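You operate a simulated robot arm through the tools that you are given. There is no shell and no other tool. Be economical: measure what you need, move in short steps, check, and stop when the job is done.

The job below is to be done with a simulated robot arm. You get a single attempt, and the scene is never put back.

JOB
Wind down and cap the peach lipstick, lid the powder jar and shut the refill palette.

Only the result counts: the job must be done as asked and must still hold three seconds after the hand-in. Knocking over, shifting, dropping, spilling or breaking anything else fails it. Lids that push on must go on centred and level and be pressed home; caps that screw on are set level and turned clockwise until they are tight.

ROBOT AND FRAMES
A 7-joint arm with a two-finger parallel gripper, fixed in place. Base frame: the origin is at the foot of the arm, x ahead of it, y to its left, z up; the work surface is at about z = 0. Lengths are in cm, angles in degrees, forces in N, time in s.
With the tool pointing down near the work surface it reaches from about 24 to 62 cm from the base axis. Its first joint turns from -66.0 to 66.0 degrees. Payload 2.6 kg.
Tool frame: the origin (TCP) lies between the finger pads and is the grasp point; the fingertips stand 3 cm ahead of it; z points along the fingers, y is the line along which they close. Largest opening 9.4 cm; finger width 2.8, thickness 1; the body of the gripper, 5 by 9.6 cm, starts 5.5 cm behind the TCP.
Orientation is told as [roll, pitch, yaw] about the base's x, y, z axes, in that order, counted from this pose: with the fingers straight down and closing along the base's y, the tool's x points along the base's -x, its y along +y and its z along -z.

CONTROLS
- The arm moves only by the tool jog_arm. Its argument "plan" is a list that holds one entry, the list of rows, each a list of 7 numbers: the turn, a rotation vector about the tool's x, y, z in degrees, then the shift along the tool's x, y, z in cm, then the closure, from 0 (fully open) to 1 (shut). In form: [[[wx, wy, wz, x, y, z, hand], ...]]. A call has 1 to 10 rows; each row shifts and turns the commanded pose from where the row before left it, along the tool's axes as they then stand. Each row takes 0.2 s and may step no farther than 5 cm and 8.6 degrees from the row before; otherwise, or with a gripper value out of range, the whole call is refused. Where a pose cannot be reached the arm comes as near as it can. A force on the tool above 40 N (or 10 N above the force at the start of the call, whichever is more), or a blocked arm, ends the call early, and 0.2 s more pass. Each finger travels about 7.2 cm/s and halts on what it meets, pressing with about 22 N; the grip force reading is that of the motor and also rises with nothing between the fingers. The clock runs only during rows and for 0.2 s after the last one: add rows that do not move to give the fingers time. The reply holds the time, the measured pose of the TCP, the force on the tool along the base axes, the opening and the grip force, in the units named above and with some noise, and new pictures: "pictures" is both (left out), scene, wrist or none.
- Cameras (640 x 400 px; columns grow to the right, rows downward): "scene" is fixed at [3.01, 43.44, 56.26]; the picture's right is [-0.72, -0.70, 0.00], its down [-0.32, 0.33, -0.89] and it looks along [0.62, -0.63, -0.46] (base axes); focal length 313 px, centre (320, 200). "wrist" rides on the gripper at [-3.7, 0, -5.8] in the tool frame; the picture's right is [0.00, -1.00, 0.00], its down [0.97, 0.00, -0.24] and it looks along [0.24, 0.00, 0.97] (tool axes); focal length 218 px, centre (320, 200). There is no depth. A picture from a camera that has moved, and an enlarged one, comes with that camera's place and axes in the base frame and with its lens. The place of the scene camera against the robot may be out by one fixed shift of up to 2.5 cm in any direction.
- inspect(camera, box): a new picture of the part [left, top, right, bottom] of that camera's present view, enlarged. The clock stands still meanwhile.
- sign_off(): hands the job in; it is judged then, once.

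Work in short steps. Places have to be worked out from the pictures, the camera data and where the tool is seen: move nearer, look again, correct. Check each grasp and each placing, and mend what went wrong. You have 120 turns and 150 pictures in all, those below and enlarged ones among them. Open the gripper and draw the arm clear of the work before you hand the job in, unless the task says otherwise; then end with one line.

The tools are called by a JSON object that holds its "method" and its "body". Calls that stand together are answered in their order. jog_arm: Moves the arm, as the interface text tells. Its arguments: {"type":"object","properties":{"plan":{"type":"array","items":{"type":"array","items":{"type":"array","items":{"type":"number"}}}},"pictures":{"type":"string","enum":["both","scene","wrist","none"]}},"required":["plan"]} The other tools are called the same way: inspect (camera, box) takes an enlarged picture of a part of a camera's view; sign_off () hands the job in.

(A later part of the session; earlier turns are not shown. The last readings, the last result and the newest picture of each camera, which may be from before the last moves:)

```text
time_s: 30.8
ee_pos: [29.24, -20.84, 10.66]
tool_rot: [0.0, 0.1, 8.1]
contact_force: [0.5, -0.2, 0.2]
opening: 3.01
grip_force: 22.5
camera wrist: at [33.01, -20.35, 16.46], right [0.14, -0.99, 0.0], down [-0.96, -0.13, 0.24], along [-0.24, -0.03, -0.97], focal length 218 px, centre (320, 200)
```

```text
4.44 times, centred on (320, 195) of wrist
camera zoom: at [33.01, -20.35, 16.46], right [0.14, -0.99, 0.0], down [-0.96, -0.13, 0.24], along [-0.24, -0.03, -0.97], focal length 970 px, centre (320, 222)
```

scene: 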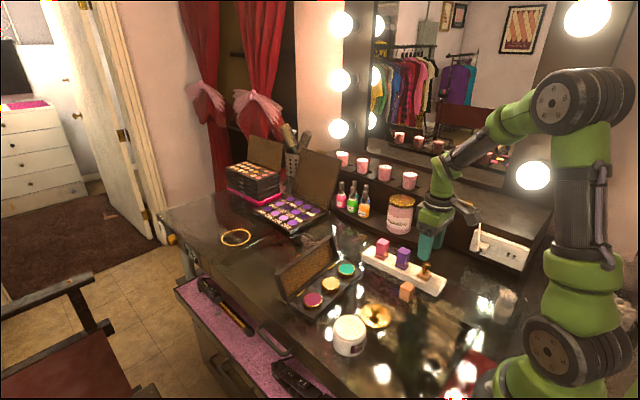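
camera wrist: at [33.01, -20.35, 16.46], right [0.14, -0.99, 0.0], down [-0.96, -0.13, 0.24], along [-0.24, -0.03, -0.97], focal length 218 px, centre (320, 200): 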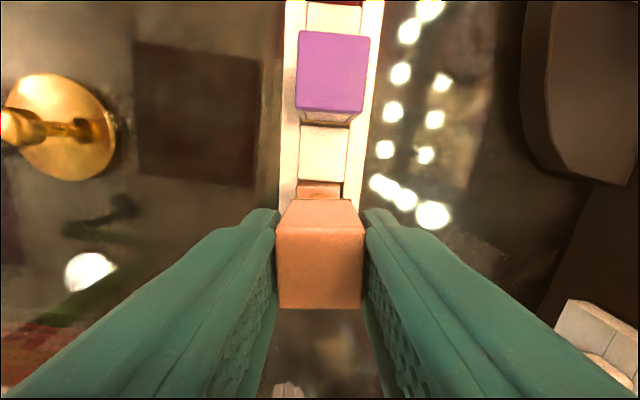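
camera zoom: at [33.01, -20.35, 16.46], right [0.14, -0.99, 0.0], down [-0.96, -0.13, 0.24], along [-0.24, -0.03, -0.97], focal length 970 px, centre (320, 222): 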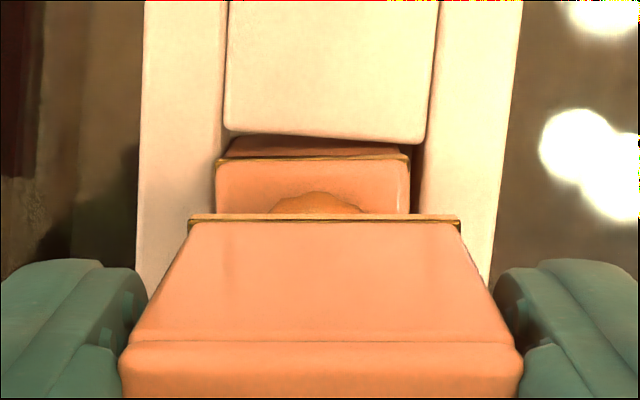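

Yaw matches now. Cap must move ~0.15 cm more toward +y; then I lower 1.3 cm gently onto the tube.

{"method": "jog_arm", "body": {"plan": [[[0, 0, 0, -0.04, 0.15, 0, 0.78], [0, 0, 0, 0, 0, 0.5, 0.78], [0, 0, 0, 0, 0, 0.4, 0.78], [0, 0, 0, 0, 0, 0.4, 0.78], [0, 0, 0, 0, 0, 0, 0.78]]], "pictures": "wrist"}}

{"method": "inspect", "body": {"camera": "scene", "box": [405, 240, 445, 280]}}

{"method": "inspect", "body": {"camera": "wrist", "box": [270, 150, 370, 240]}}

```text
time_s: 32.0
ee_pos: [29.14, -20.65, 9.29]
tool_rot: [0.0, 0.0, 8.1]
contact_force: [-0.1, 0.0, 1.0]
opening: 3.01
grip_force: 22.1
camera wrist: at [33.0, -20.15, 15.11], right [0.14, -0.99, 0.0], down [-0.96, -0.13, 0.24], along [-0.24, -0.03, -0.97], focal length 218 px, centre (320, 200)
```

wrist: 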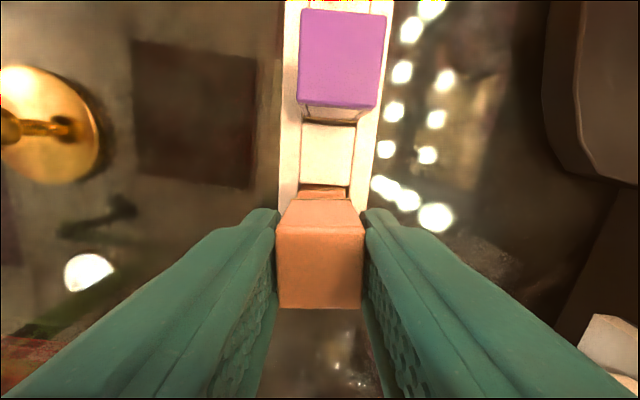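

```text
10.00 times, centred on (425, 260) of scene
camera zoom: at [3.01, 43.44, 56.26], right [-0.72, -0.7, 0.0], down [-0.32, 0.33, -0.89], along [0.62, -0.63, -0.46], focal length 3129 px, centre (-730, -400)
```

zoom: 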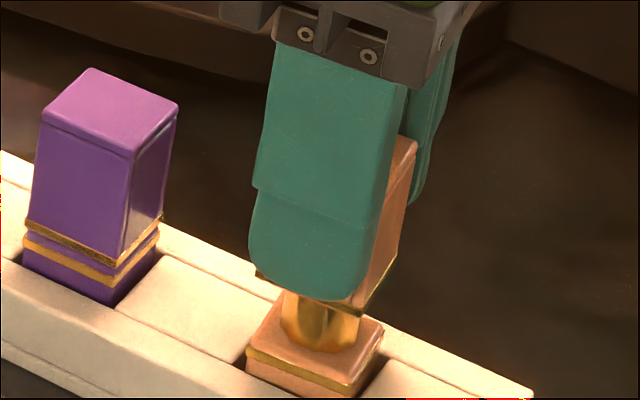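

```text
4.44 times, centred on (320, 195) of wrist
camera zoom: at [33.0, -20.15, 15.11], right [0.14, -0.99, 0.0], down [-0.96, -0.13, 0.24], along [-0.24, -0.03, -0.97], focal length 970 px, centre (320, 222)
```

zoom: 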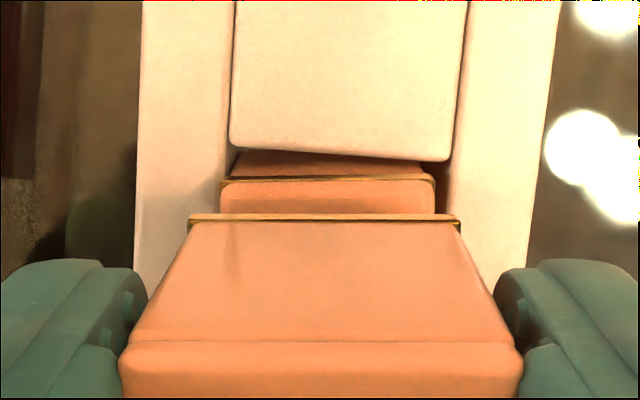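

Alignment now looks good with no contact force. I continue down in small steps.

{"method": "jog_arm", "body": {"plan": [[[0, 0, 0, 0, 0, 0.4, 0.78], [0, 0, 0, 0, 0, 0.4, 0.78], [0, 0, 0, 0, 0, 0.4, 0.78], [0, 0, 0, 0, 0, 0.3, 0.78], [0, 0, 0, 0, 0, 0, 0.78]]], "pictures": "none"}}

{"method": "inspect", "body": {"camera": "scene", "box": [405, 240, 445, 280]}}

{"method": "inspect", "body": {"camera": "wrist", "box": [270, 150, 370, 240]}}

```text
time_s: 33.2
ee_pos: [29.24, -20.67, 7.73]
tool_rot: [0.0, 0.0, 7.8]
contact_force: [0.8, -0.7, 0.0]
opening: 3.02
grip_force: 21.7
```

```text
10.00 times, centred on (425, 260) of scene
camera zoom: at [3.01, 43.44, 56.26], right [-0.72, -0.7, 0.0], down [-0.32, 0.33, -0.89], along [0.62, -0.63, -0.46], focal length 3129 px, centre (-730, -400)
```

zoom: 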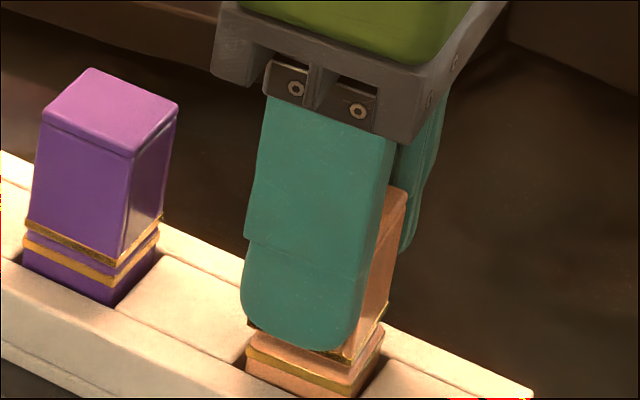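

```text
4.44 times, centred on (320, 195) of wrist
camera zoom: at [32.97, -20.12, 13.57], right [0.14, -0.99, 0.0], down [-0.96, -0.13, 0.24], along [-0.24, -0.03, -0.97], focal length 970 px, centre (320, 222)
```

zoom: 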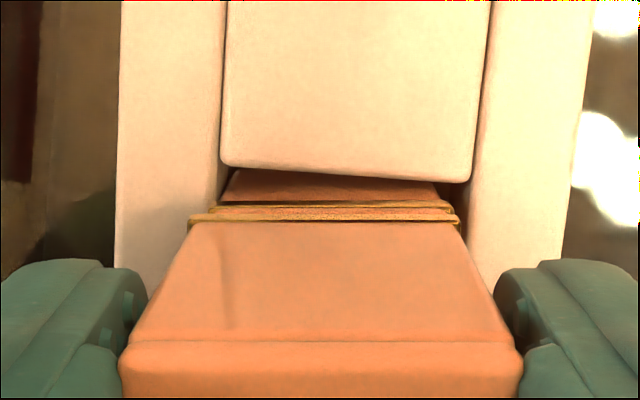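

The cap is over the tube, just above the base. I press on down in small steps until force appears.

{"method": "jog_arm", "body": {"plan": [[[0, 0, 0, 0, 0, 0.3, 0.78], [0, 0, 0, 0, 0, 0.3, 0.78], [0, 0, 0, 0, 0, 0.2, 0.78], [0, 0, 0, 0, 0, 0.2, 0.78], [0, 0, 0, 0, 0, 0.1, 0.78]]], "pictures": "none"}}

{"method": "inspect", "body": {"camera": "scene", "box": [405, 240, 445, 280]}}

{"method": "inspect", "body": {"camera": "wrist", "box": [270, 150, 370, 240]}}

```text
time_s: 34.4
ee_pos: [29.39, -20.63, 6.87]
tool_rot: [-0.1, -0.1, 7.9]
contact_force: [4.1, 0.5, 19.1]
opening: 3.04
grip_force: 22.2
```

```text
10.00 times, centred on (425, 260) of scene
camera zoom: at [3.0, 43.45, 56.26], right [-0.72, -0.7, 0.0], down [-0.32, 0.33, -0.89], along [0.62, -0.64, -0.46], focal length 3129 px, centre (-730, -400)
```

zoom: 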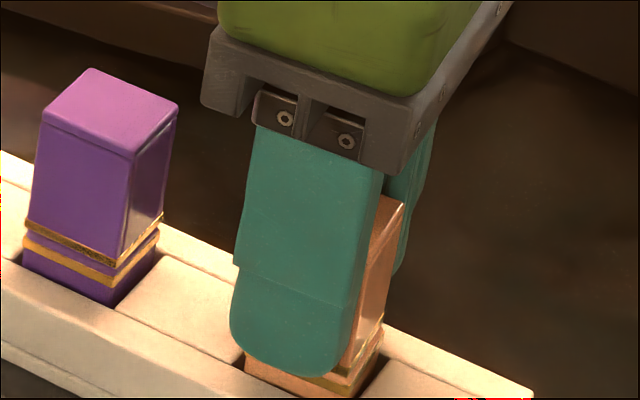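

```text
4.44 times, centred on (320, 195) of wrist
camera zoom: at [33.12, -20.15, 12.62], right [0.14, -0.99, 0.0], down [-0.96, -0.14, 0.24], along [-0.24, -0.04, -0.97], focal length 970 px, centre (320, 222)
```

zoom: 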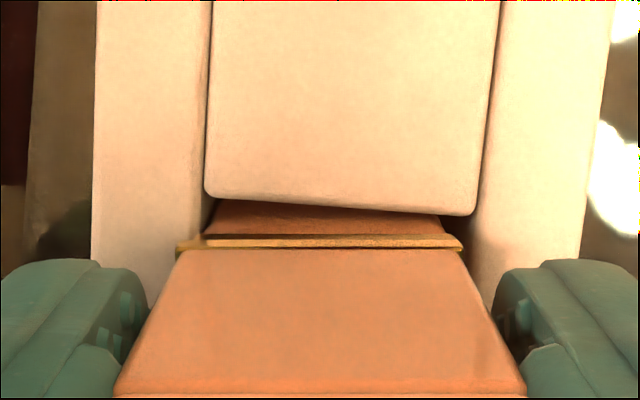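

The cap has met resistance with 19 N. I release and lift to see how it sits.

{"method": "jog_arm", "body": {"plan": [[[0, 0, 0, 0, 0, -0.2, 0.78], [0, 0, 0, 0, 0, 0, 0.6], [0, 0, 0, 0, 0, 0, 0.5], [0, 0, 0, 0, 0, -3, 0.5], [0, 0, 0, 0, 0, -3, 0.5], [0, 0, 0, 0, 0, 0, 0.5]]], "pictures": "none"}}

{"method": "inspect", "body": {"camera": "scene", "box": [395, 240, 445, 285]}}

{"method": "inspect", "body": {"camera": "wrist", "box": [270, 130, 370, 260]}}

```text
time_s: 35.8
ee_pos: [29.28, -20.45, 12.98]
tool_rot: [0.0, 0.0, 8.0]
contact_force: [-0.5, -0.5, 0.0]
opening: 4.69
grip_force: 0.2
```

```text
8.89 times, centred on (420, 262) of scene
camera zoom: at [3.01, 43.44, 56.26], right [-0.72, -0.7, 0.0], down [-0.32, 0.33, -0.89], along [0.62, -0.63, -0.46], focal length 2782 px, centre (-569, -356)
```

zoom: 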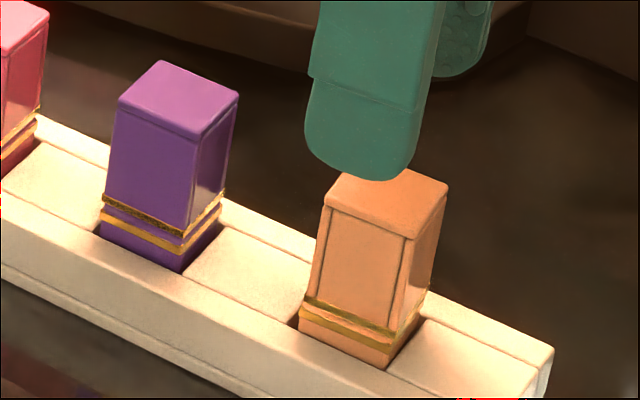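

```text
3.08 times, centred on (320, 195) of wrist
camera zoom: at [33.05, -20.03, 18.7], right [0.14, -0.99, 0.0], down [-0.96, -0.13, 0.24], along [-0.24, -0.03, -0.97], focal length 672 px, centre (320, 215)
```

zoom: 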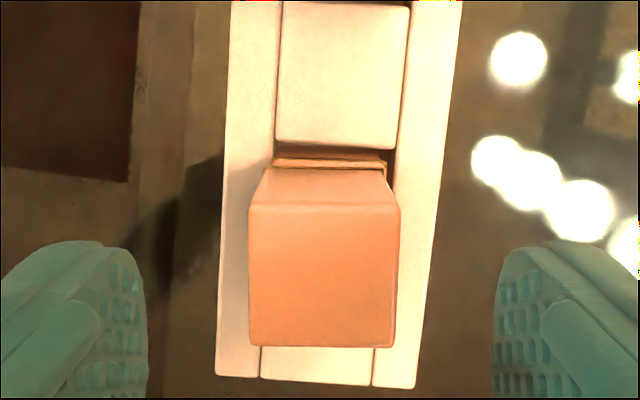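

The cap sits level with the same band gap as the purple one. I press its top with closed fingers to make sure it's home.

{"method": "jog_arm", "body": {"plan": [[[0, 0, 0, 0.25, -0.12, 0, 0.8], [0, 0, 0, 0, 0, 0, 1], [0, 0, 0, 0, 0, 0, 1], [0, 0, 0, 0, 0, 1.5, 1], [0, 0, 0, 0, 0, 1.2, 1], [0, 0, 0, 0, 0, 0.4, 1], [0, 0, 0, 0, 0, 0.2, 1]]], "pictures": "none"}}

{"method": "inspect", "body": {"camera": "scene", "box": [395, 240, 445, 285]}}

```text
time_s: 37.2
ee_pos: [29.25, -20.92, 10.39]
tool_rot: [-0.3, -0.5, 7.8]
contact_force: [-1.5, 2.1, 9.9]
opening: 0.0
grip_force: 22.5
stopped in row 6: the force on the tool passed its limit (the readings are from after the stop); the commanded pose is now the measured one
```

```text
8.89 times, centred on (420, 262) of scene
camera zoom: at [3.0, 43.44, 56.26], right [-0.72, -0.7, 0.0], down [-0.32, 0.33, -0.89], along [0.62, -0.63, -0.46], focal length 2782 px, centre (-569, -356)
```

zoom: 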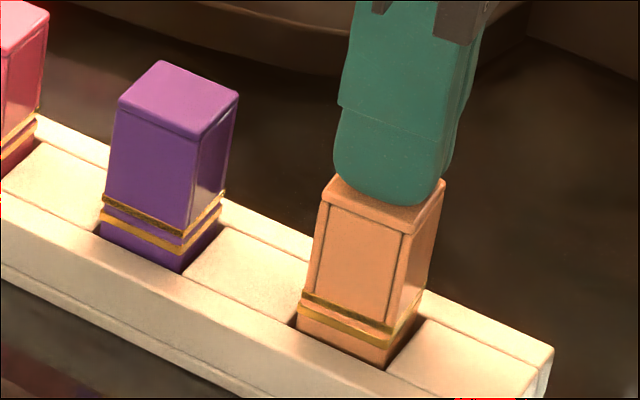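

The press reached the limit. I retract upward and compare seating against the neighbours.

{"method": "jog_arm", "body": {"plan": [[[0, 0, 0, 0, 0, -4, 1], [0, 0, 8, 0, 0, -4, 0.5], [0, 0, 0, -1, 5, 0, 0.2], [0, 0, 0, 0, 4, 0, 0]]], "pictures": "scene"}}

{"method": "inspect", "body": {"camera": "scene", "box": [395, 240, 445, 285]}}

{"method": "inspect", "body": {"camera": "scene", "box": [422, 262, 444, 285]}}

{"method": "inspect", "body": {"camera": "scene", "box": [398, 250, 420, 273]}}

```text
refused: row 3 steps farther than a row can; nothing moved
```

```text
8.89 times, centred on (420, 262) of scene
camera zoom: at [3.0, 43.44, 56.26], right [-0.72, -0.7, 0.0], down [-0.32, 0.33, -0.89], along [0.62, -0.63, -0.46], focal length 2782 px, centre (-569, -356)
```

zoom: 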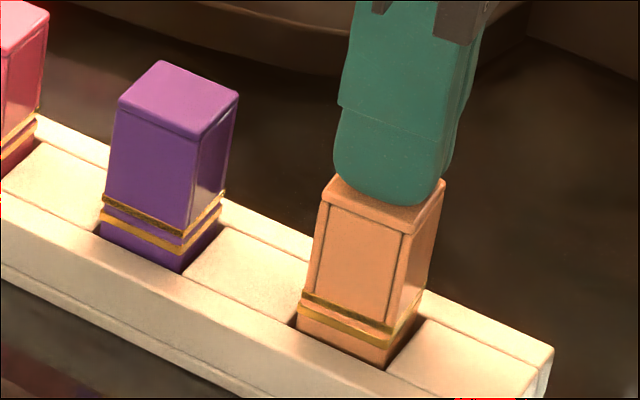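

```text
16.00 times, centred on (433, 274) of scene
camera zoom: at [3.0, 43.44, 56.26], right [-0.72, -0.7, 0.0], down [-0.32, 0.33, -0.89], along [0.62, -0.63, -0.46], focal length 5007 px, centre (-1488, -976)
```

zoom: 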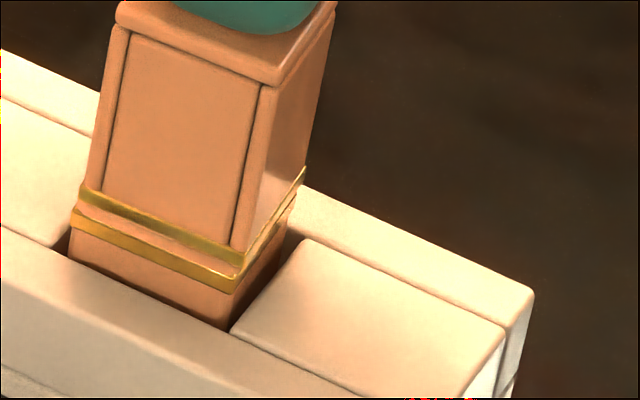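

```text
16.00 times, centred on (409, 262) of scene
camera zoom: at [3.0, 43.44, 56.26], right [-0.72, -0.7, 0.0], down [-0.32, 0.33, -0.89], along [0.62, -0.63, -0.46], focal length 5007 px, centre (-1104, -784)
```

zoom: 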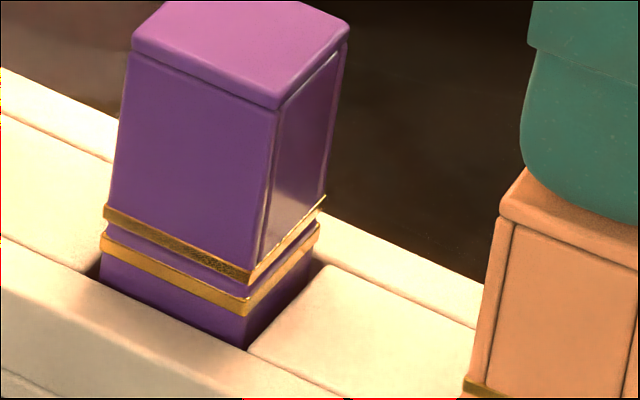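

Peach cap is fully seated. I retract, square the tool to yaw 0, and move toward the powder lid.

{"method": "jog_arm", "body": {"plan": [[[0.3, 0, 0, 0, 0, -4, 1], [0, 0, 8, 0, 0, -3, 0.6], [0, 0, 0, -0.6, 4.5, 0, 0.3], [0, 0, 0, -0.6, 4.5, 0, 0], [0, 0, 0, -0.6, 4.5, 0, 0], [0, 0, 0, -0.6, 4.5, 0, 0], [0, 0, 0, 0, 0, 0, 0]]], "pictures": "wrist"}}

{"method": "inspect", "body": {"camera": "scene", "box": [320, 285, 400, 365]}}

{"method": "inspect", "body": {"camera": "wrist", "box": [170, 100, 430, 270]}}

```text
time_s: 38.8
ee_pos: [31.54, -2.68, 17.05]
tool_rot: [-0.5, -0.3, -0.2]
contact_force: [-0.6, -1.2, -0.6]
opening: 9.4
grip_force: 0.0
camera wrist: at [35.28, -2.66, 22.9], right [0.0, -1.0, 0.01], down [-0.97, 0.01, 0.23], along [-0.23, -0.01, -0.97], focal length 218 px, centre (320, 200)
```

wrist: 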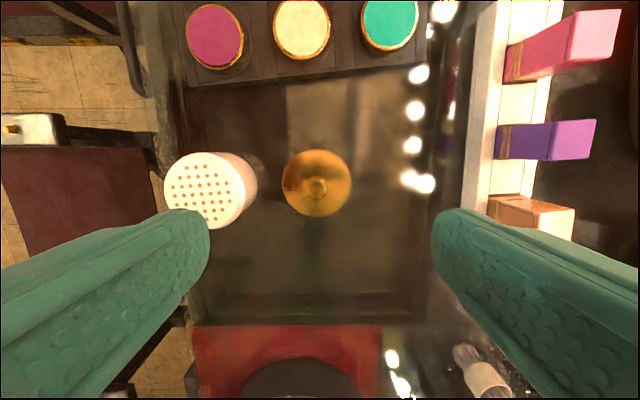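

```text
5.00 times, centred on (360, 325) of scene
camera zoom: at [3.01, 43.44, 56.26], right [-0.72, -0.7, 0.0], down [-0.32, 0.33, -0.89], along [0.62, -0.63, -0.46], focal length 1565 px, centre (120, -425)
```

zoom: 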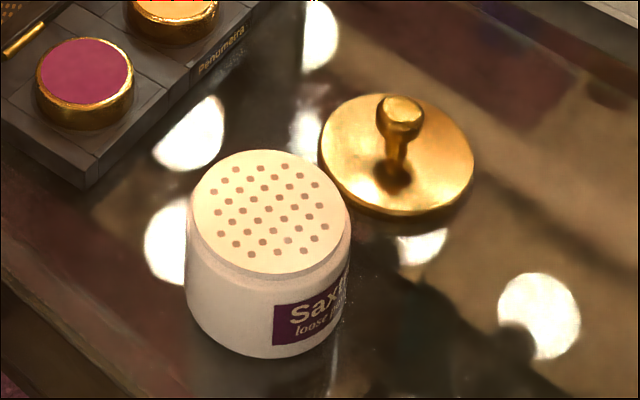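

```text
2.35 times, centred on (300, 185) of wrist
camera zoom: at [35.28, -2.66, 22.9], right [0.0, -1.0, 0.01], down [-0.97, 0.01, 0.23], along [-0.23, -0.01, -0.97], focal length 514 px, centre (367, 235)
```

zoom: 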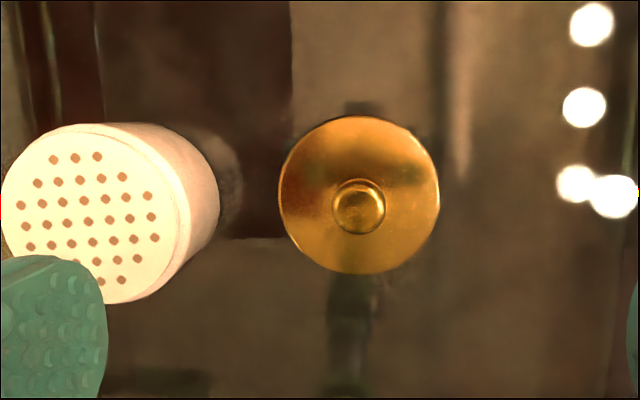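

The lid (≈7 cm wide, centre (31.8,-2.6)) has a knob whose top is near z=4. I level the tool, narrow the fingers, and lower to just above the knob.

{"method": "jog_arm", "body": {"plan": [[[-0.5, 0.3, 0, -0.3, 0.12, 0, 0.3], [0, 0, 0, 0, 0, 3, 0.5], [0, 0, 0, 0, 0, 4, 0.55], [0, 0, 0, 0, 0, 0, 0.55], [0, 0, 0, 0, 0, 0, 0.55]]], "pictures": "wrist"}}

{"method": "inspect", "body": {"camera": "scene", "box": [345, 275, 405, 335]}}

```text
time_s: 40.0
ee_pos: [31.84, -2.47, 10.19]
tool_rot: [-0.1, -0.1, -0.2]
contact_force: [0.3, 0.4, -0.4]
opening: 4.25
grip_force: 0.1
camera wrist: at [35.75, -2.71, 16.01], right [0.0, -1.0, 0.0], down [-0.97, 0.0, 0.24], along [-0.24, 0.0, -0.97], focal length 218 px, centre (320, 200)
```

wrist: 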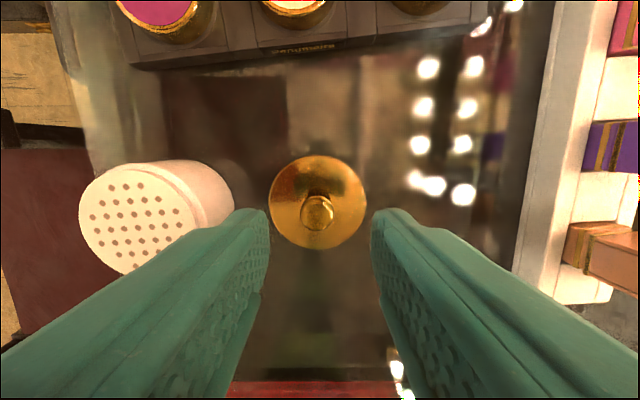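

```text
6.67 times, centred on (375, 305) of scene
camera zoom: at [3.01, 43.44, 56.26], right [-0.72, -0.7, 0.0], down [-0.32, 0.33, -0.89], along [0.62, -0.63, -0.46], focal length 2086 px, centre (-47, -500)
```

zoom: 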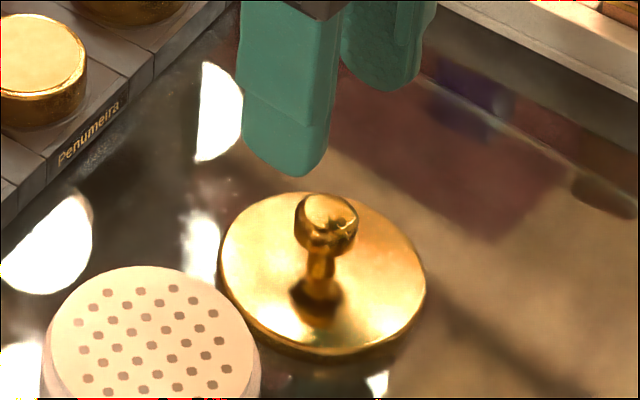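

Knob is centred at about (31.9,-2.55). I descend and grip it.

{"method": "jog_arm", "body": {"plan": [[[0, 0, 0, -0.08, -0.05, 2.5, 0.55], [0, 0, 0, 0, 0, 2.3, 0.55], [0, 0, 0, 0, 0, 0, 0.7], [0, 0, 0, 0, 0, 0, 0.9], [0, 0, 0, 0, 0, 0, 0.9], [0, 0, 0, 0, 0, 0, 0.9]]], "pictures": "wrist"}}

{"method": "inspect", "body": {"camera": "scene", "box": [345, 275, 405, 335]}}

```text
time_s: 41.4
ee_pos: [31.98, -2.74, 5.2]
tool_rot: [0.0, 0.0, -0.2]
contact_force: [-0.3, -0.6, -0.5]
opening: 2.0
grip_force: 22.2
camera wrist: at [35.71, -2.71, 11.06], right [0.0, -1.0, 0.0], down [-0.97, 0.0, 0.24], along [-0.24, 0.0, -0.97], focal length 218 px, centre (320, 200)
```

wrist: 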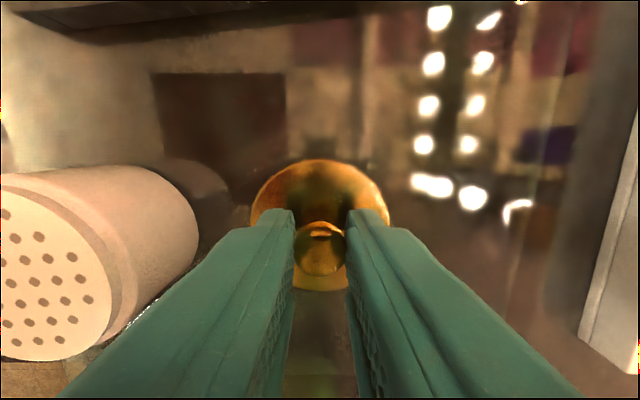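

```text
6.67 times, centred on (375, 305) of scene
camera zoom: at [3.01, 43.44, 56.26], right [-0.72, -0.7, 0.0], down [-0.32, 0.33, -0.89], along [0.62, -0.63, -0.46], focal length 2086 px, centre (-47, -500)
```

zoom: 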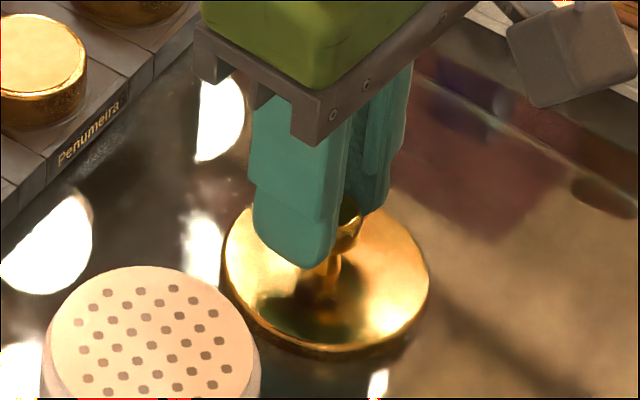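

Knob gripped (2.0 cm). I lift 9.5 cm and check the lid's level.

{"method": "jog_arm", "body": {"plan": [[[0, 0, 0, 0, 0, -1, 0.9], [0, 0, 0, 0, 0, -3, 0.9], [0, 0, 0, 0, 0, -3, 0.9], [0, 0, 0, 0, 0, -2.5, 0.9], [0, 0, 0, 0, 0, 0, 0.9]]], "pictures": "both"}}

{"method": "inspect", "body": {"camera": "scene", "box": [315, 245, 415, 365]}}

```text
time_s: 42.6
ee_pos: [31.83, -2.9, 14.88]
tool_rot: [0.0, 0.0, -0.2]
contact_force: [0.0, 0.1, -0.2]
opening: 2.03
grip_force: 21.7
camera wrist: at [35.74, -2.81, 20.73], right [0.0, -1.0, 0.0], down [-0.97, 0.0, 0.24], along [-0.24, 0.0, -0.97], focal length 218 px, centre (320, 200)
```

scene: 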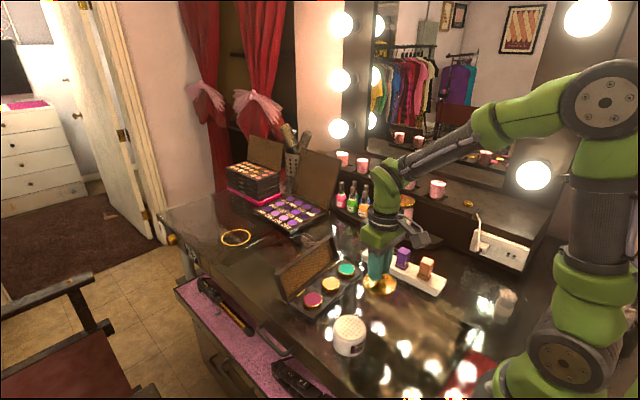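
wrist: 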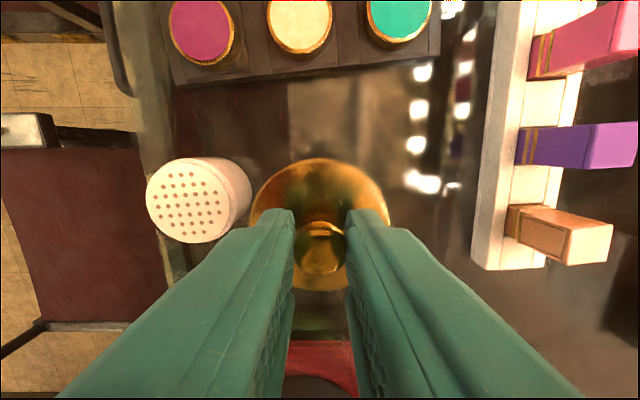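

```text
3.33 times, centred on (365, 305) of scene
camera zoom: at [3.01, 43.44, 56.26], right [-0.72, -0.7, 0.0], down [-0.32, 0.33, -0.89], along [0.62, -0.63, -0.46], focal length 1043 px, centre (170, -150)
```

zoom: 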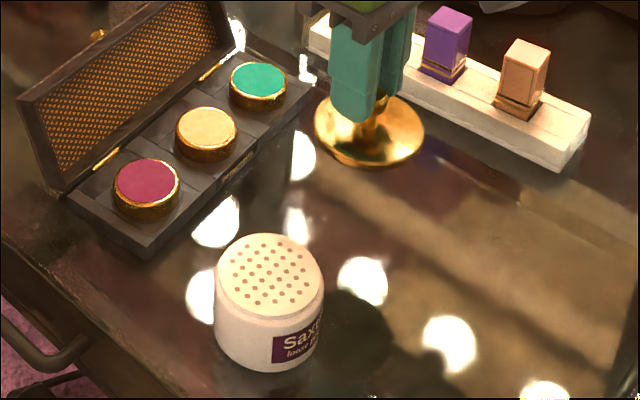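

The lid hangs level. Jar top is near (31.8,6.7,5.3). I step 3 cm toward it for a better estimate.

{"method": "jog_arm", "body": {"plan": [[[0, 0, 0, 0, 3, 0, 0.9], [0, 0, 0, 0, 0, 0, 0.9]]], "pictures": "none"}}

{"method": "inspect", "body": {"camera": "wrist", "box": [150, 120, 400, 290]}}

```text
time_s: 43.2
ee_pos: [31.93, 0.24, 14.74]
tool_rot: [0.0, 0.0, -0.1]
contact_force: [0.3, -0.2, -0.9]
opening: 2.01
grip_force: 21.3
```

```text
2.35 times, centred on (275, 205) of wrist
camera zoom: at [35.81, 0.26, 20.55], right [0.0, -1.0, 0.0], down [-0.97, 0.0, 0.24], along [-0.24, 0.0, -0.97], focal length 514 px, centre (426, 188)
```

zoom: 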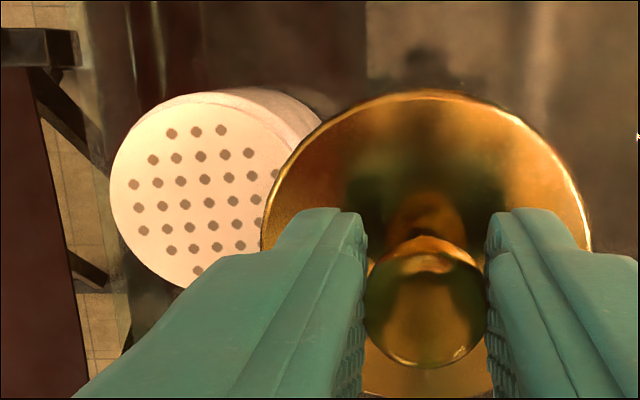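

Jar top is about (31.75,7.05), z≈5.1. I move the lid above it and look.

{"method": "jog_arm", "body": {"plan": [[[0, 0, 0, 0.05, 3.4, 0, 0.9], [0, 0, 0, 0.05, 3.4, 0, 0.9], [0, 0, 0, 0, 0, 1.5, 0.9], [0, 0, 0, 0, 0, 0, 0.9]]], "pictures": "wrist"}}

{"method": "inspect", "body": {"camera": "scene", "box": [315, 275, 395, 365]}}

{"method": "inspect", "body": {"camera": "wrist", "box": [230, 130, 410, 250]}}

```text
time_s: 44.2
ee_pos: [31.87, 7.13, 13.28]
tool_rot: [-0.1, 0.0, -0.3]
contact_force: [-0.2, 0.9, -0.5]
opening: 1.97
grip_force: 22.0
camera wrist: at [35.71, 7.02, 19.07], right [0.0, -1.0, 0.0], down [-0.97, 0.0, 0.24], along [-0.24, 0.0, -0.97], focal length 218 px, centre (320, 200)
```

wrist: 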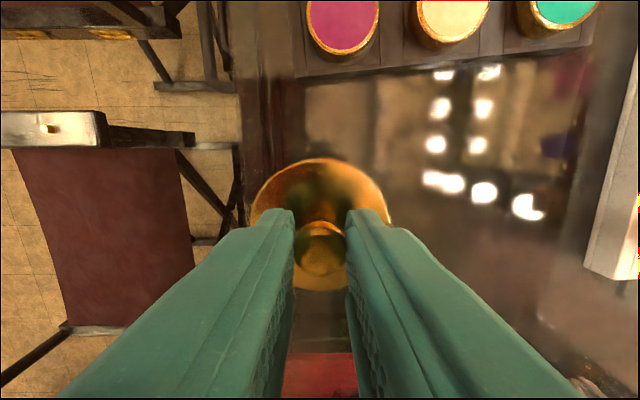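

```text
4.44 times, centred on (355, 320) of scene
camera zoom: at [3.01, 43.44, 56.26], right [-0.72, -0.7, 0.0], down [-0.32, 0.33, -0.89], along [0.62, -0.63, -0.46], focal length 1391 px, centre (164, -333)
```

zoom: 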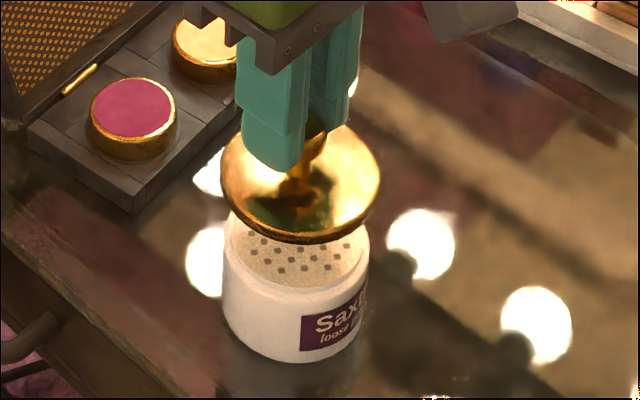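

```text
3.33 times, centred on (320, 190) of wrist
camera zoom: at [35.71, 7.02, 19.07], right [0.0, -1.0, 0.0], down [-0.97, 0.0, 0.24], along [-0.24, 0.0, -0.97], focal length 728 px, centre (320, 233)
```

zoom: 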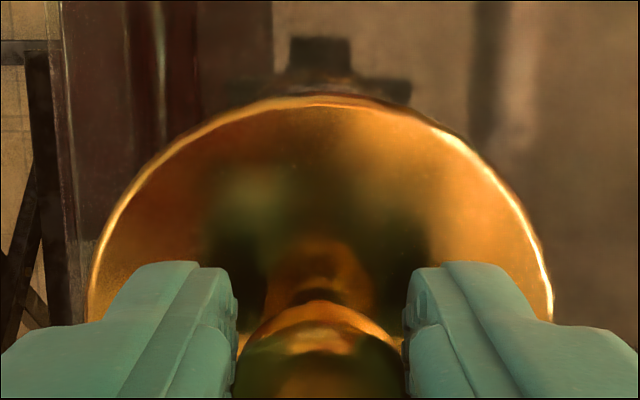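

Column-wise the lid is aligned with the jar in the scene view. I lower 2 cm and re-check.

{"method": "jog_arm", "body": {"plan": [[[0, 0, 0, 0, 0, 1, 0.9], [0, 0, 0, 0, 0, 1, 0.9], [0, 0, 0, 0, 0, 0, 0.9]]], "pictures": "none"}}

{"method": "inspect", "body": {"camera": "scene", "box": [325, 300, 385, 360]}}

{"method": "inspect", "body": {"camera": "wrist", "box": [230, 130, 410, 250]}}

```text
time_s: 45.0
ee_pos: [31.83, 6.84, 11.35]
tool_rot: [-0.1, -0.1, -0.1]
contact_force: [-0.1, -0.4, -0.8]
opening: 2.05
grip_force: 22.0
```

```text
6.67 times, centred on (355, 330) of scene
camera zoom: at [3.01, 43.44, 56.26], right [-0.72, -0.7, 0.0], down [-0.32, 0.33, -0.89], along [0.62, -0.63, -0.46], focal length 2086 px, centre (87, -667)
```

zoom: 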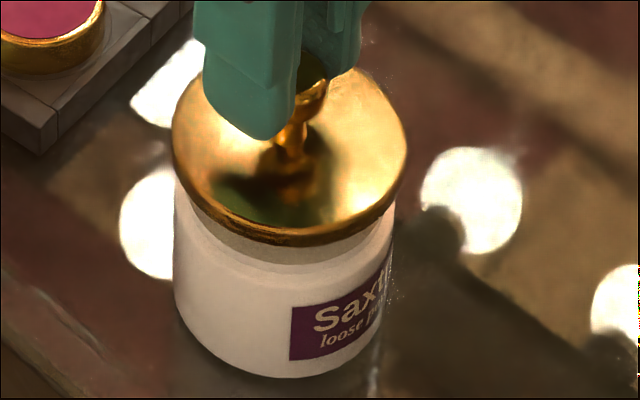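

```text
3.33 times, centred on (320, 190) of wrist
camera zoom: at [35.67, 6.96, 17.12], right [0.0, -1.0, 0.0], down [-0.97, 0.0, 0.24], along [-0.24, 0.0, -0.97], focal length 728 px, centre (320, 233)
```

zoom: 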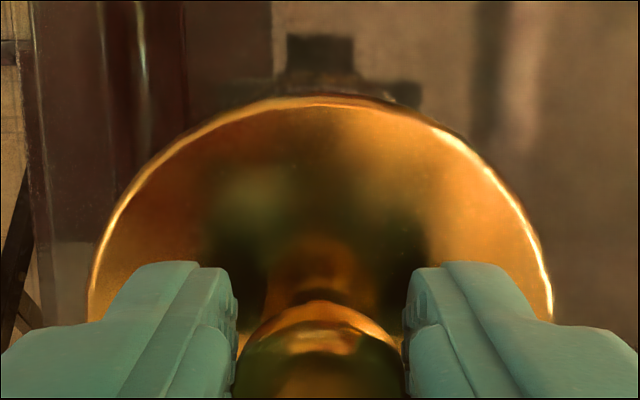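

Scene geometry agrees with the lid being centred (offset < 1 mm). I lower gently onto the jar.

{"method": "jog_arm", "body": {"plan": [[[0, 0, 0, 0, 0, 0.5, 0.9], [0, 0, 0, 0, 0, 0.3, 0.9], [0, 0, 0, 0, 0, 0.2, 0.9], [0, 0, 0, 0, 0, 0, 0.9]]], "pictures": "none"}}

{"method": "inspect", "body": {"camera": "scene", "box": [325, 300, 385, 360]}}

```text
time_s: 46.0
ee_pos: [31.93, 6.98, 10.28]
tool_rot: [0.0, 0.0, -0.2]
contact_force: [0.3, 0.5, 0.1]
opening: 2.01
grip_force: 22.1
```

```text
6.67 times, centred on (355, 330) of scene
camera zoom: at [3.01, 43.44, 56.26], right [-0.72, -0.7, 0.0], down [-0.32, 0.33, -0.89], along [0.62, -0.63, -0.46], focal length 2086 px, centre (87, -667)
```

zoom: 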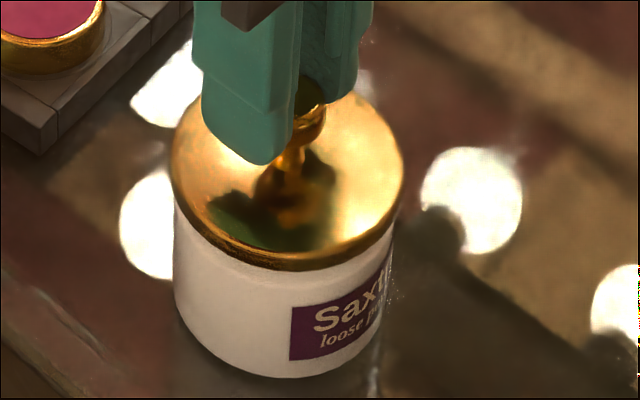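

No contact yet; the rim is at about the jar's top. I continue down in small steps.

{"method": "jog_arm", "body": {"plan": [[[0, 0, 0, 0, 0, 0.2, 0.9], [0, 0, 0, 0, 0, 0.2, 0.9], [0, 0, 0, 0, 0, 0.2, 0.9], [0, 0, 0, 0, 0, 0.15, 0.9]]], "pictures": "none"}}

{"method": "inspect", "body": {"camera": "scene", "box": [325, 300, 385, 360]}}

```text
time_s: 47.0
ee_pos: [31.95, 7.12, 9.61]
tool_rot: [0.2, -0.3, -0.1]
contact_force: [1.5, 2.2, 26.6]
opening: 2.04
grip_force: 22.0
```

```text
6.67 times, centred on (355, 330) of scene
camera zoom: at [3.0, 43.44, 56.27], right [-0.72, -0.7, 0.0], down [-0.32, 0.33, -0.89], along [0.62, -0.63, -0.46], focal length 2086 px, centre (87, -667)
```

zoom: 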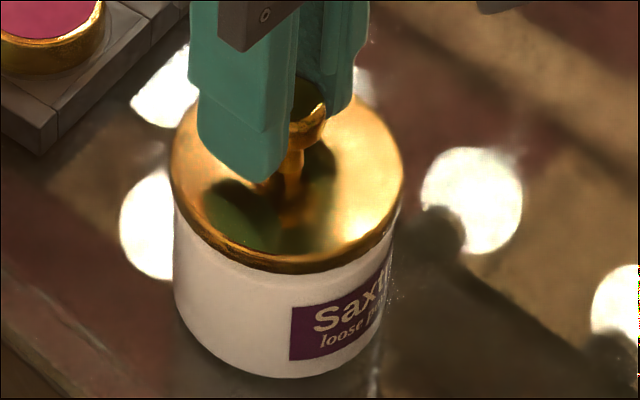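

26 N contact; the fingers slid on the knob. I release, rise and look at the seating from above.

{"method": "jog_arm", "body": {"plan": [[[0, 0, 0, 0, 0, -0.2, 0.9], [0, 0, 0, 0, 0, 0, 0.7], [0, 0, 0, 0, 0, 0, 0.6], [0, 0, 0, 0, 0, -3, 0.6], [0, 0, 0, 0, 0, -3, 0.6], [0, 0, 0, 0, 0, 0, 0.6]]], "pictures": "wrist"}}

{"method": "inspect", "body": {"camera": "scene", "box": [325, 300, 375, 360]}}

{"method": "inspect", "body": {"camera": "wrist", "box": [240, 110, 400, 280]}}

```text
time_s: 48.4
ee_pos: [31.58, 6.94, 15.63]
tool_rot: [0.0, 0.0, -0.2]
contact_force: [0.6, -0.6, -0.7]
opening: 3.76
grip_force: 0.0
camera wrist: at [35.43, 6.99, 21.48], right [0.0, -1.0, 0.0], down [-0.97, 0.0, 0.24], along [-0.24, 0.0, -0.97], focal length 218 px, centre (320, 200)
```

wrist: 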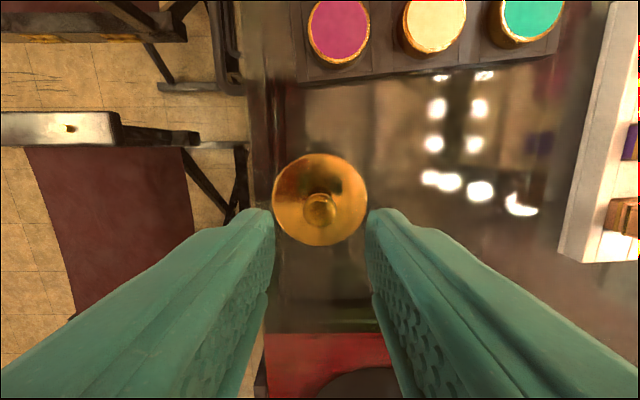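

```text
6.67 times, centred on (350, 330) of scene
camera zoom: at [3.01, 43.44, 56.26], right [-0.72, -0.7, 0.0], down [-0.32, 0.33, -0.89], along [0.62, -0.63, -0.46], focal length 2086 px, centre (120, -667)
```

zoom: 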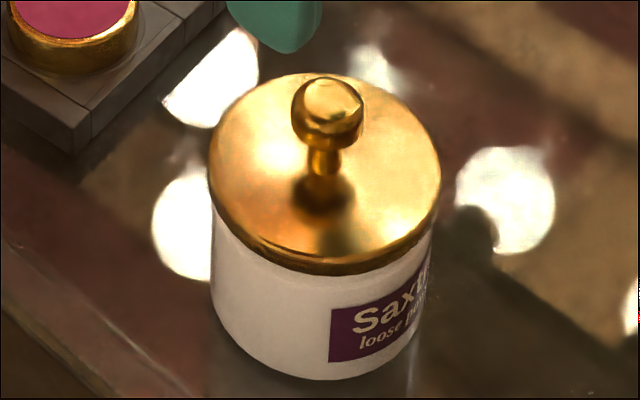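

```text
2.35 times, centred on (320, 195) of wrist
camera zoom: at [35.43, 6.99, 21.48], right [0.0, -1.0, 0.0], down [-0.97, 0.0, 0.24], along [-0.24, 0.0, -0.97], focal length 514 px, centre (320, 212)
```

zoom: 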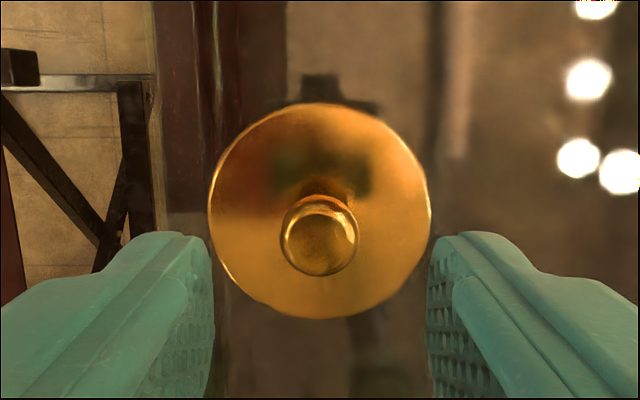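

Lid looks centred and level. I close the fingers and press on the knob from above.

{"method": "jog_arm", "body": {"plan": [[[0, 0, 0, -0.04, 0.05, 0, 0.8], [0, 0, 0, 0, 0, 0, 1], [0, 0, 0, 0, 0, 1.5, 1], [0, 0, 0, 0, 0, 1.2, 1], [0, 0, 0, 0, 0, 0.3, 1], [0, 0, 0, 0, 0, 0.3, 1], [0, 0, 0, 0, 0, 0.3, 1], [0, 0, 0, 0, 0, 0.2, 1], [0, 0, 0, 0, 0, 0.2, 1], [0, 0, 0, 0, 0, 0.2, 1]]], "pictures": "none"}}

{"method": "inspect", "body": {"camera": "scene", "box": [325, 300, 375, 360]}}

```text
time_s: 50.6
ee_pos: [31.77, 7.04, 11.54]
tool_rot: [0.0, 0.0, -0.3]
contact_force: [-0.3, -0.8, 0.4]
opening: 0.0
grip_force: 22.4
```

```text
6.67 times, centred on (350, 330) of scene
camera zoom: at [3.01, 43.44, 56.26], right [-0.72, -0.7, 0.0], down [-0.32, 0.33, -0.89], along [0.62, -0.63, -0.46], focal length 2086 px, centre (120, -667)
```

zoom: 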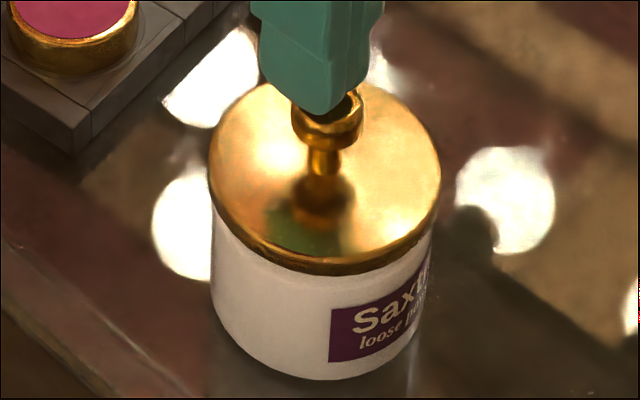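

No contact yet. I continue down in small steps until the press registers.

{"method": "jog_arm", "body": {"plan": [[[0, 0, 0, 0, 0, 0.2, 1], [0, 0, 0, 0, 0, 0.2, 1], [0, 0, 0, 0, 0, 0.15, 1], [0, 0, 0, 0, 0, 0.15, 1], [0, 0, 0, 0, 0, 0.15, 1], [0, 0, 0, 0, 0, 0.1, 1]]], "pictures": "none"}}

{"method": "inspect", "body": {"camera": "scene", "box": [325, 300, 375, 360]}}

```text
time_s: 51.3
ee_pos: [31.83, 7.06, 11.5]
tool_rot: [0.1, -0.3, -0.4]
contact_force: [-4.3, -3.1, 7.8]
opening: 0.01
grip_force: 21.9
stopped in row 3: the force on the tool passed its limit (the readings are from after the stop); the commanded pose is now the measured one
```

```text
6.67 times, centred on (350, 330) of scene
camera zoom: at [3.0, 43.44, 56.26], right [-0.72, -0.7, 0.0], down [-0.32, 0.33, -0.89], along [0.62, -0.63, -0.46], focal length 2086 px, centre (120, -667)
```

zoom: 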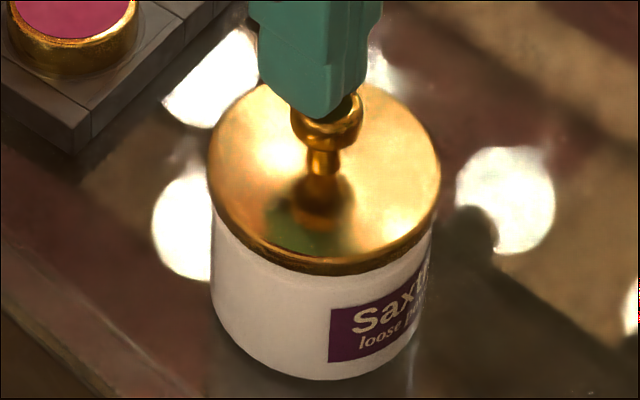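

40 N reached with the lid firm. I retract and inspect the seam closely.

{"method": "jog_arm", "body": {"plan": [[[0, 0, 0, 0, 0, -4, 1], [0, 0, 0, 0, 0, -4, 0.6], [0, 0, 0, -2, 0, -4, 0.2], [0, 0, 0, -2, -3, -2, 0], [0, 0, 0, 0, -2, 0, 0]]], "pictures": "wrist"}}

{"method": "inspect", "body": {"camera": "scene", "box": [330, 315, 370, 355]}}

{"method": "inspect", "body": {"camera": "scene", "box": [265, 230, 375, 320]}}

```text
time_s: 52.5
ee_pos: [35.99, 2.14, 25.34]
tool_rot: [0.1, -0.2, -0.3]
contact_force: [0.0, 0.7, -0.9]
opening: 9.42
grip_force: 0.0
camera wrist: at [39.66, 2.08, 31.2], right [-0.01, -1.0, 0.0], down [-0.97, 0.0, 0.24], along [-0.24, 0.0, -0.97], focal length 218 px, centre (320, 200)
```

wrist: 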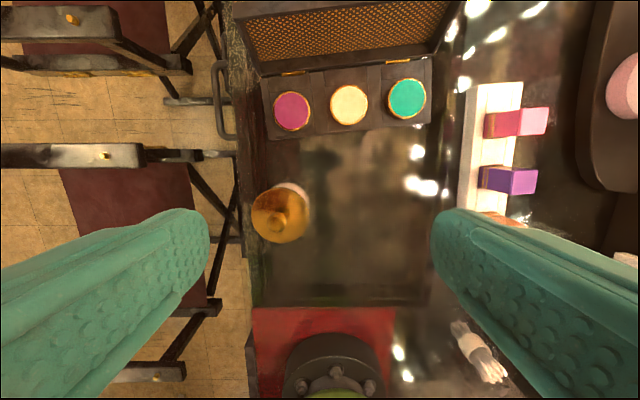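

```text
10.00 times, centred on (350, 335) of scene
camera zoom: at [3.01, 43.44, 56.26], right [-0.72, -0.7, 0.0], down [-0.32, 0.33, -0.89], along [0.62, -0.63, -0.46], focal length 3129 px, centre (20, -1150)
```

zoom: 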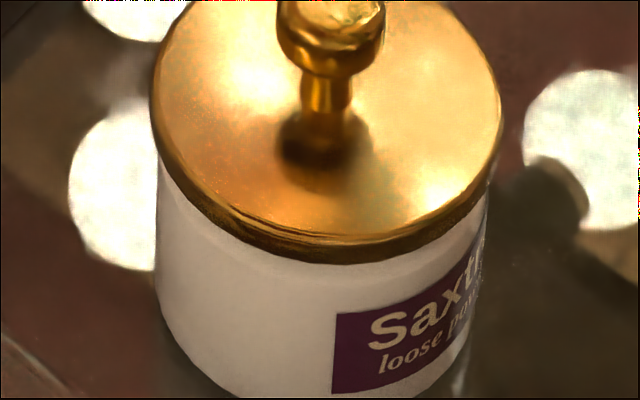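

```text
4.44 times, centred on (320, 275) of scene
camera zoom: at [3.01, 43.44, 56.26], right [-0.72, -0.7, 0.0], down [-0.32, 0.33, -0.89], along [0.62, -0.63, -0.46], focal length 1391 px, centre (320, -133)
```

zoom: 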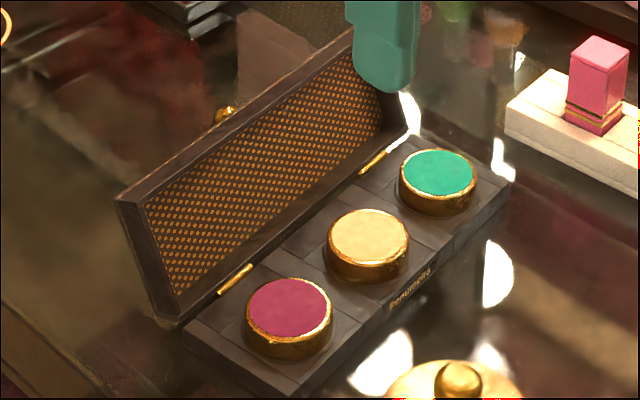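

Jar lid is centred, level and firm. Now the palette: the lid leans back about 30° past vertical, hinge near x≈49; I move over it for a closer view from above.

{"method": "jog_arm", "body": {"plan": [[[0, 0, 0, -4, -1, 0, 0], [0, 0, 0, -4, -1, 0, 0], [0, 0, 0, -2, -1, 2, 0], [0, 0, 0, 0, 0, 0, 0]]], "pictures": "wrist"}}

{"method": "inspect", "body": {"camera": "wrist", "box": [180, 0, 480, 220]}}

```text
time_s: 53.5
ee_pos: [45.9, -0.92, 23.29]
tool_rot: [0.0, -0.2, -0.3]
contact_force: [0.4, 0.4, -0.7]
opening: 9.41
grip_force: 0.0
camera wrist: at [49.59, -1.03, 29.01], right [-0.01, -1.0, 0.0], down [-0.97, 0.01, 0.24], along [-0.24, 0.0, -0.97], focal length 218 px, centre (320, 200)
```

wrist: 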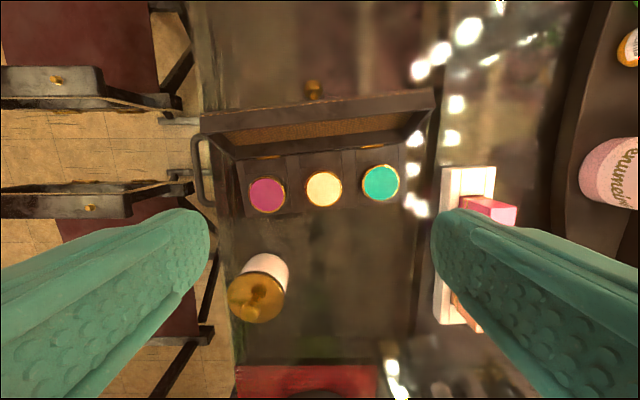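

```text
1.82 times, centred on (330, 110) of wrist
camera zoom: at [49.59, -1.03, 29.01], right [-0.01, -1.0, 0.0], down [-0.97, 0.01, 0.24], along [-0.24, 0.0, -0.97], focal length 397 px, centre (302, 364)
```

zoom: 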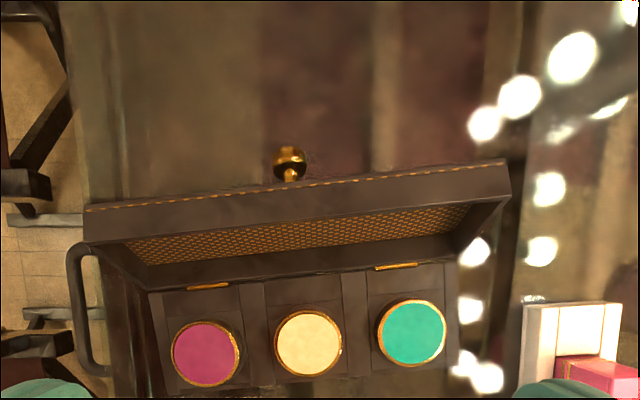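

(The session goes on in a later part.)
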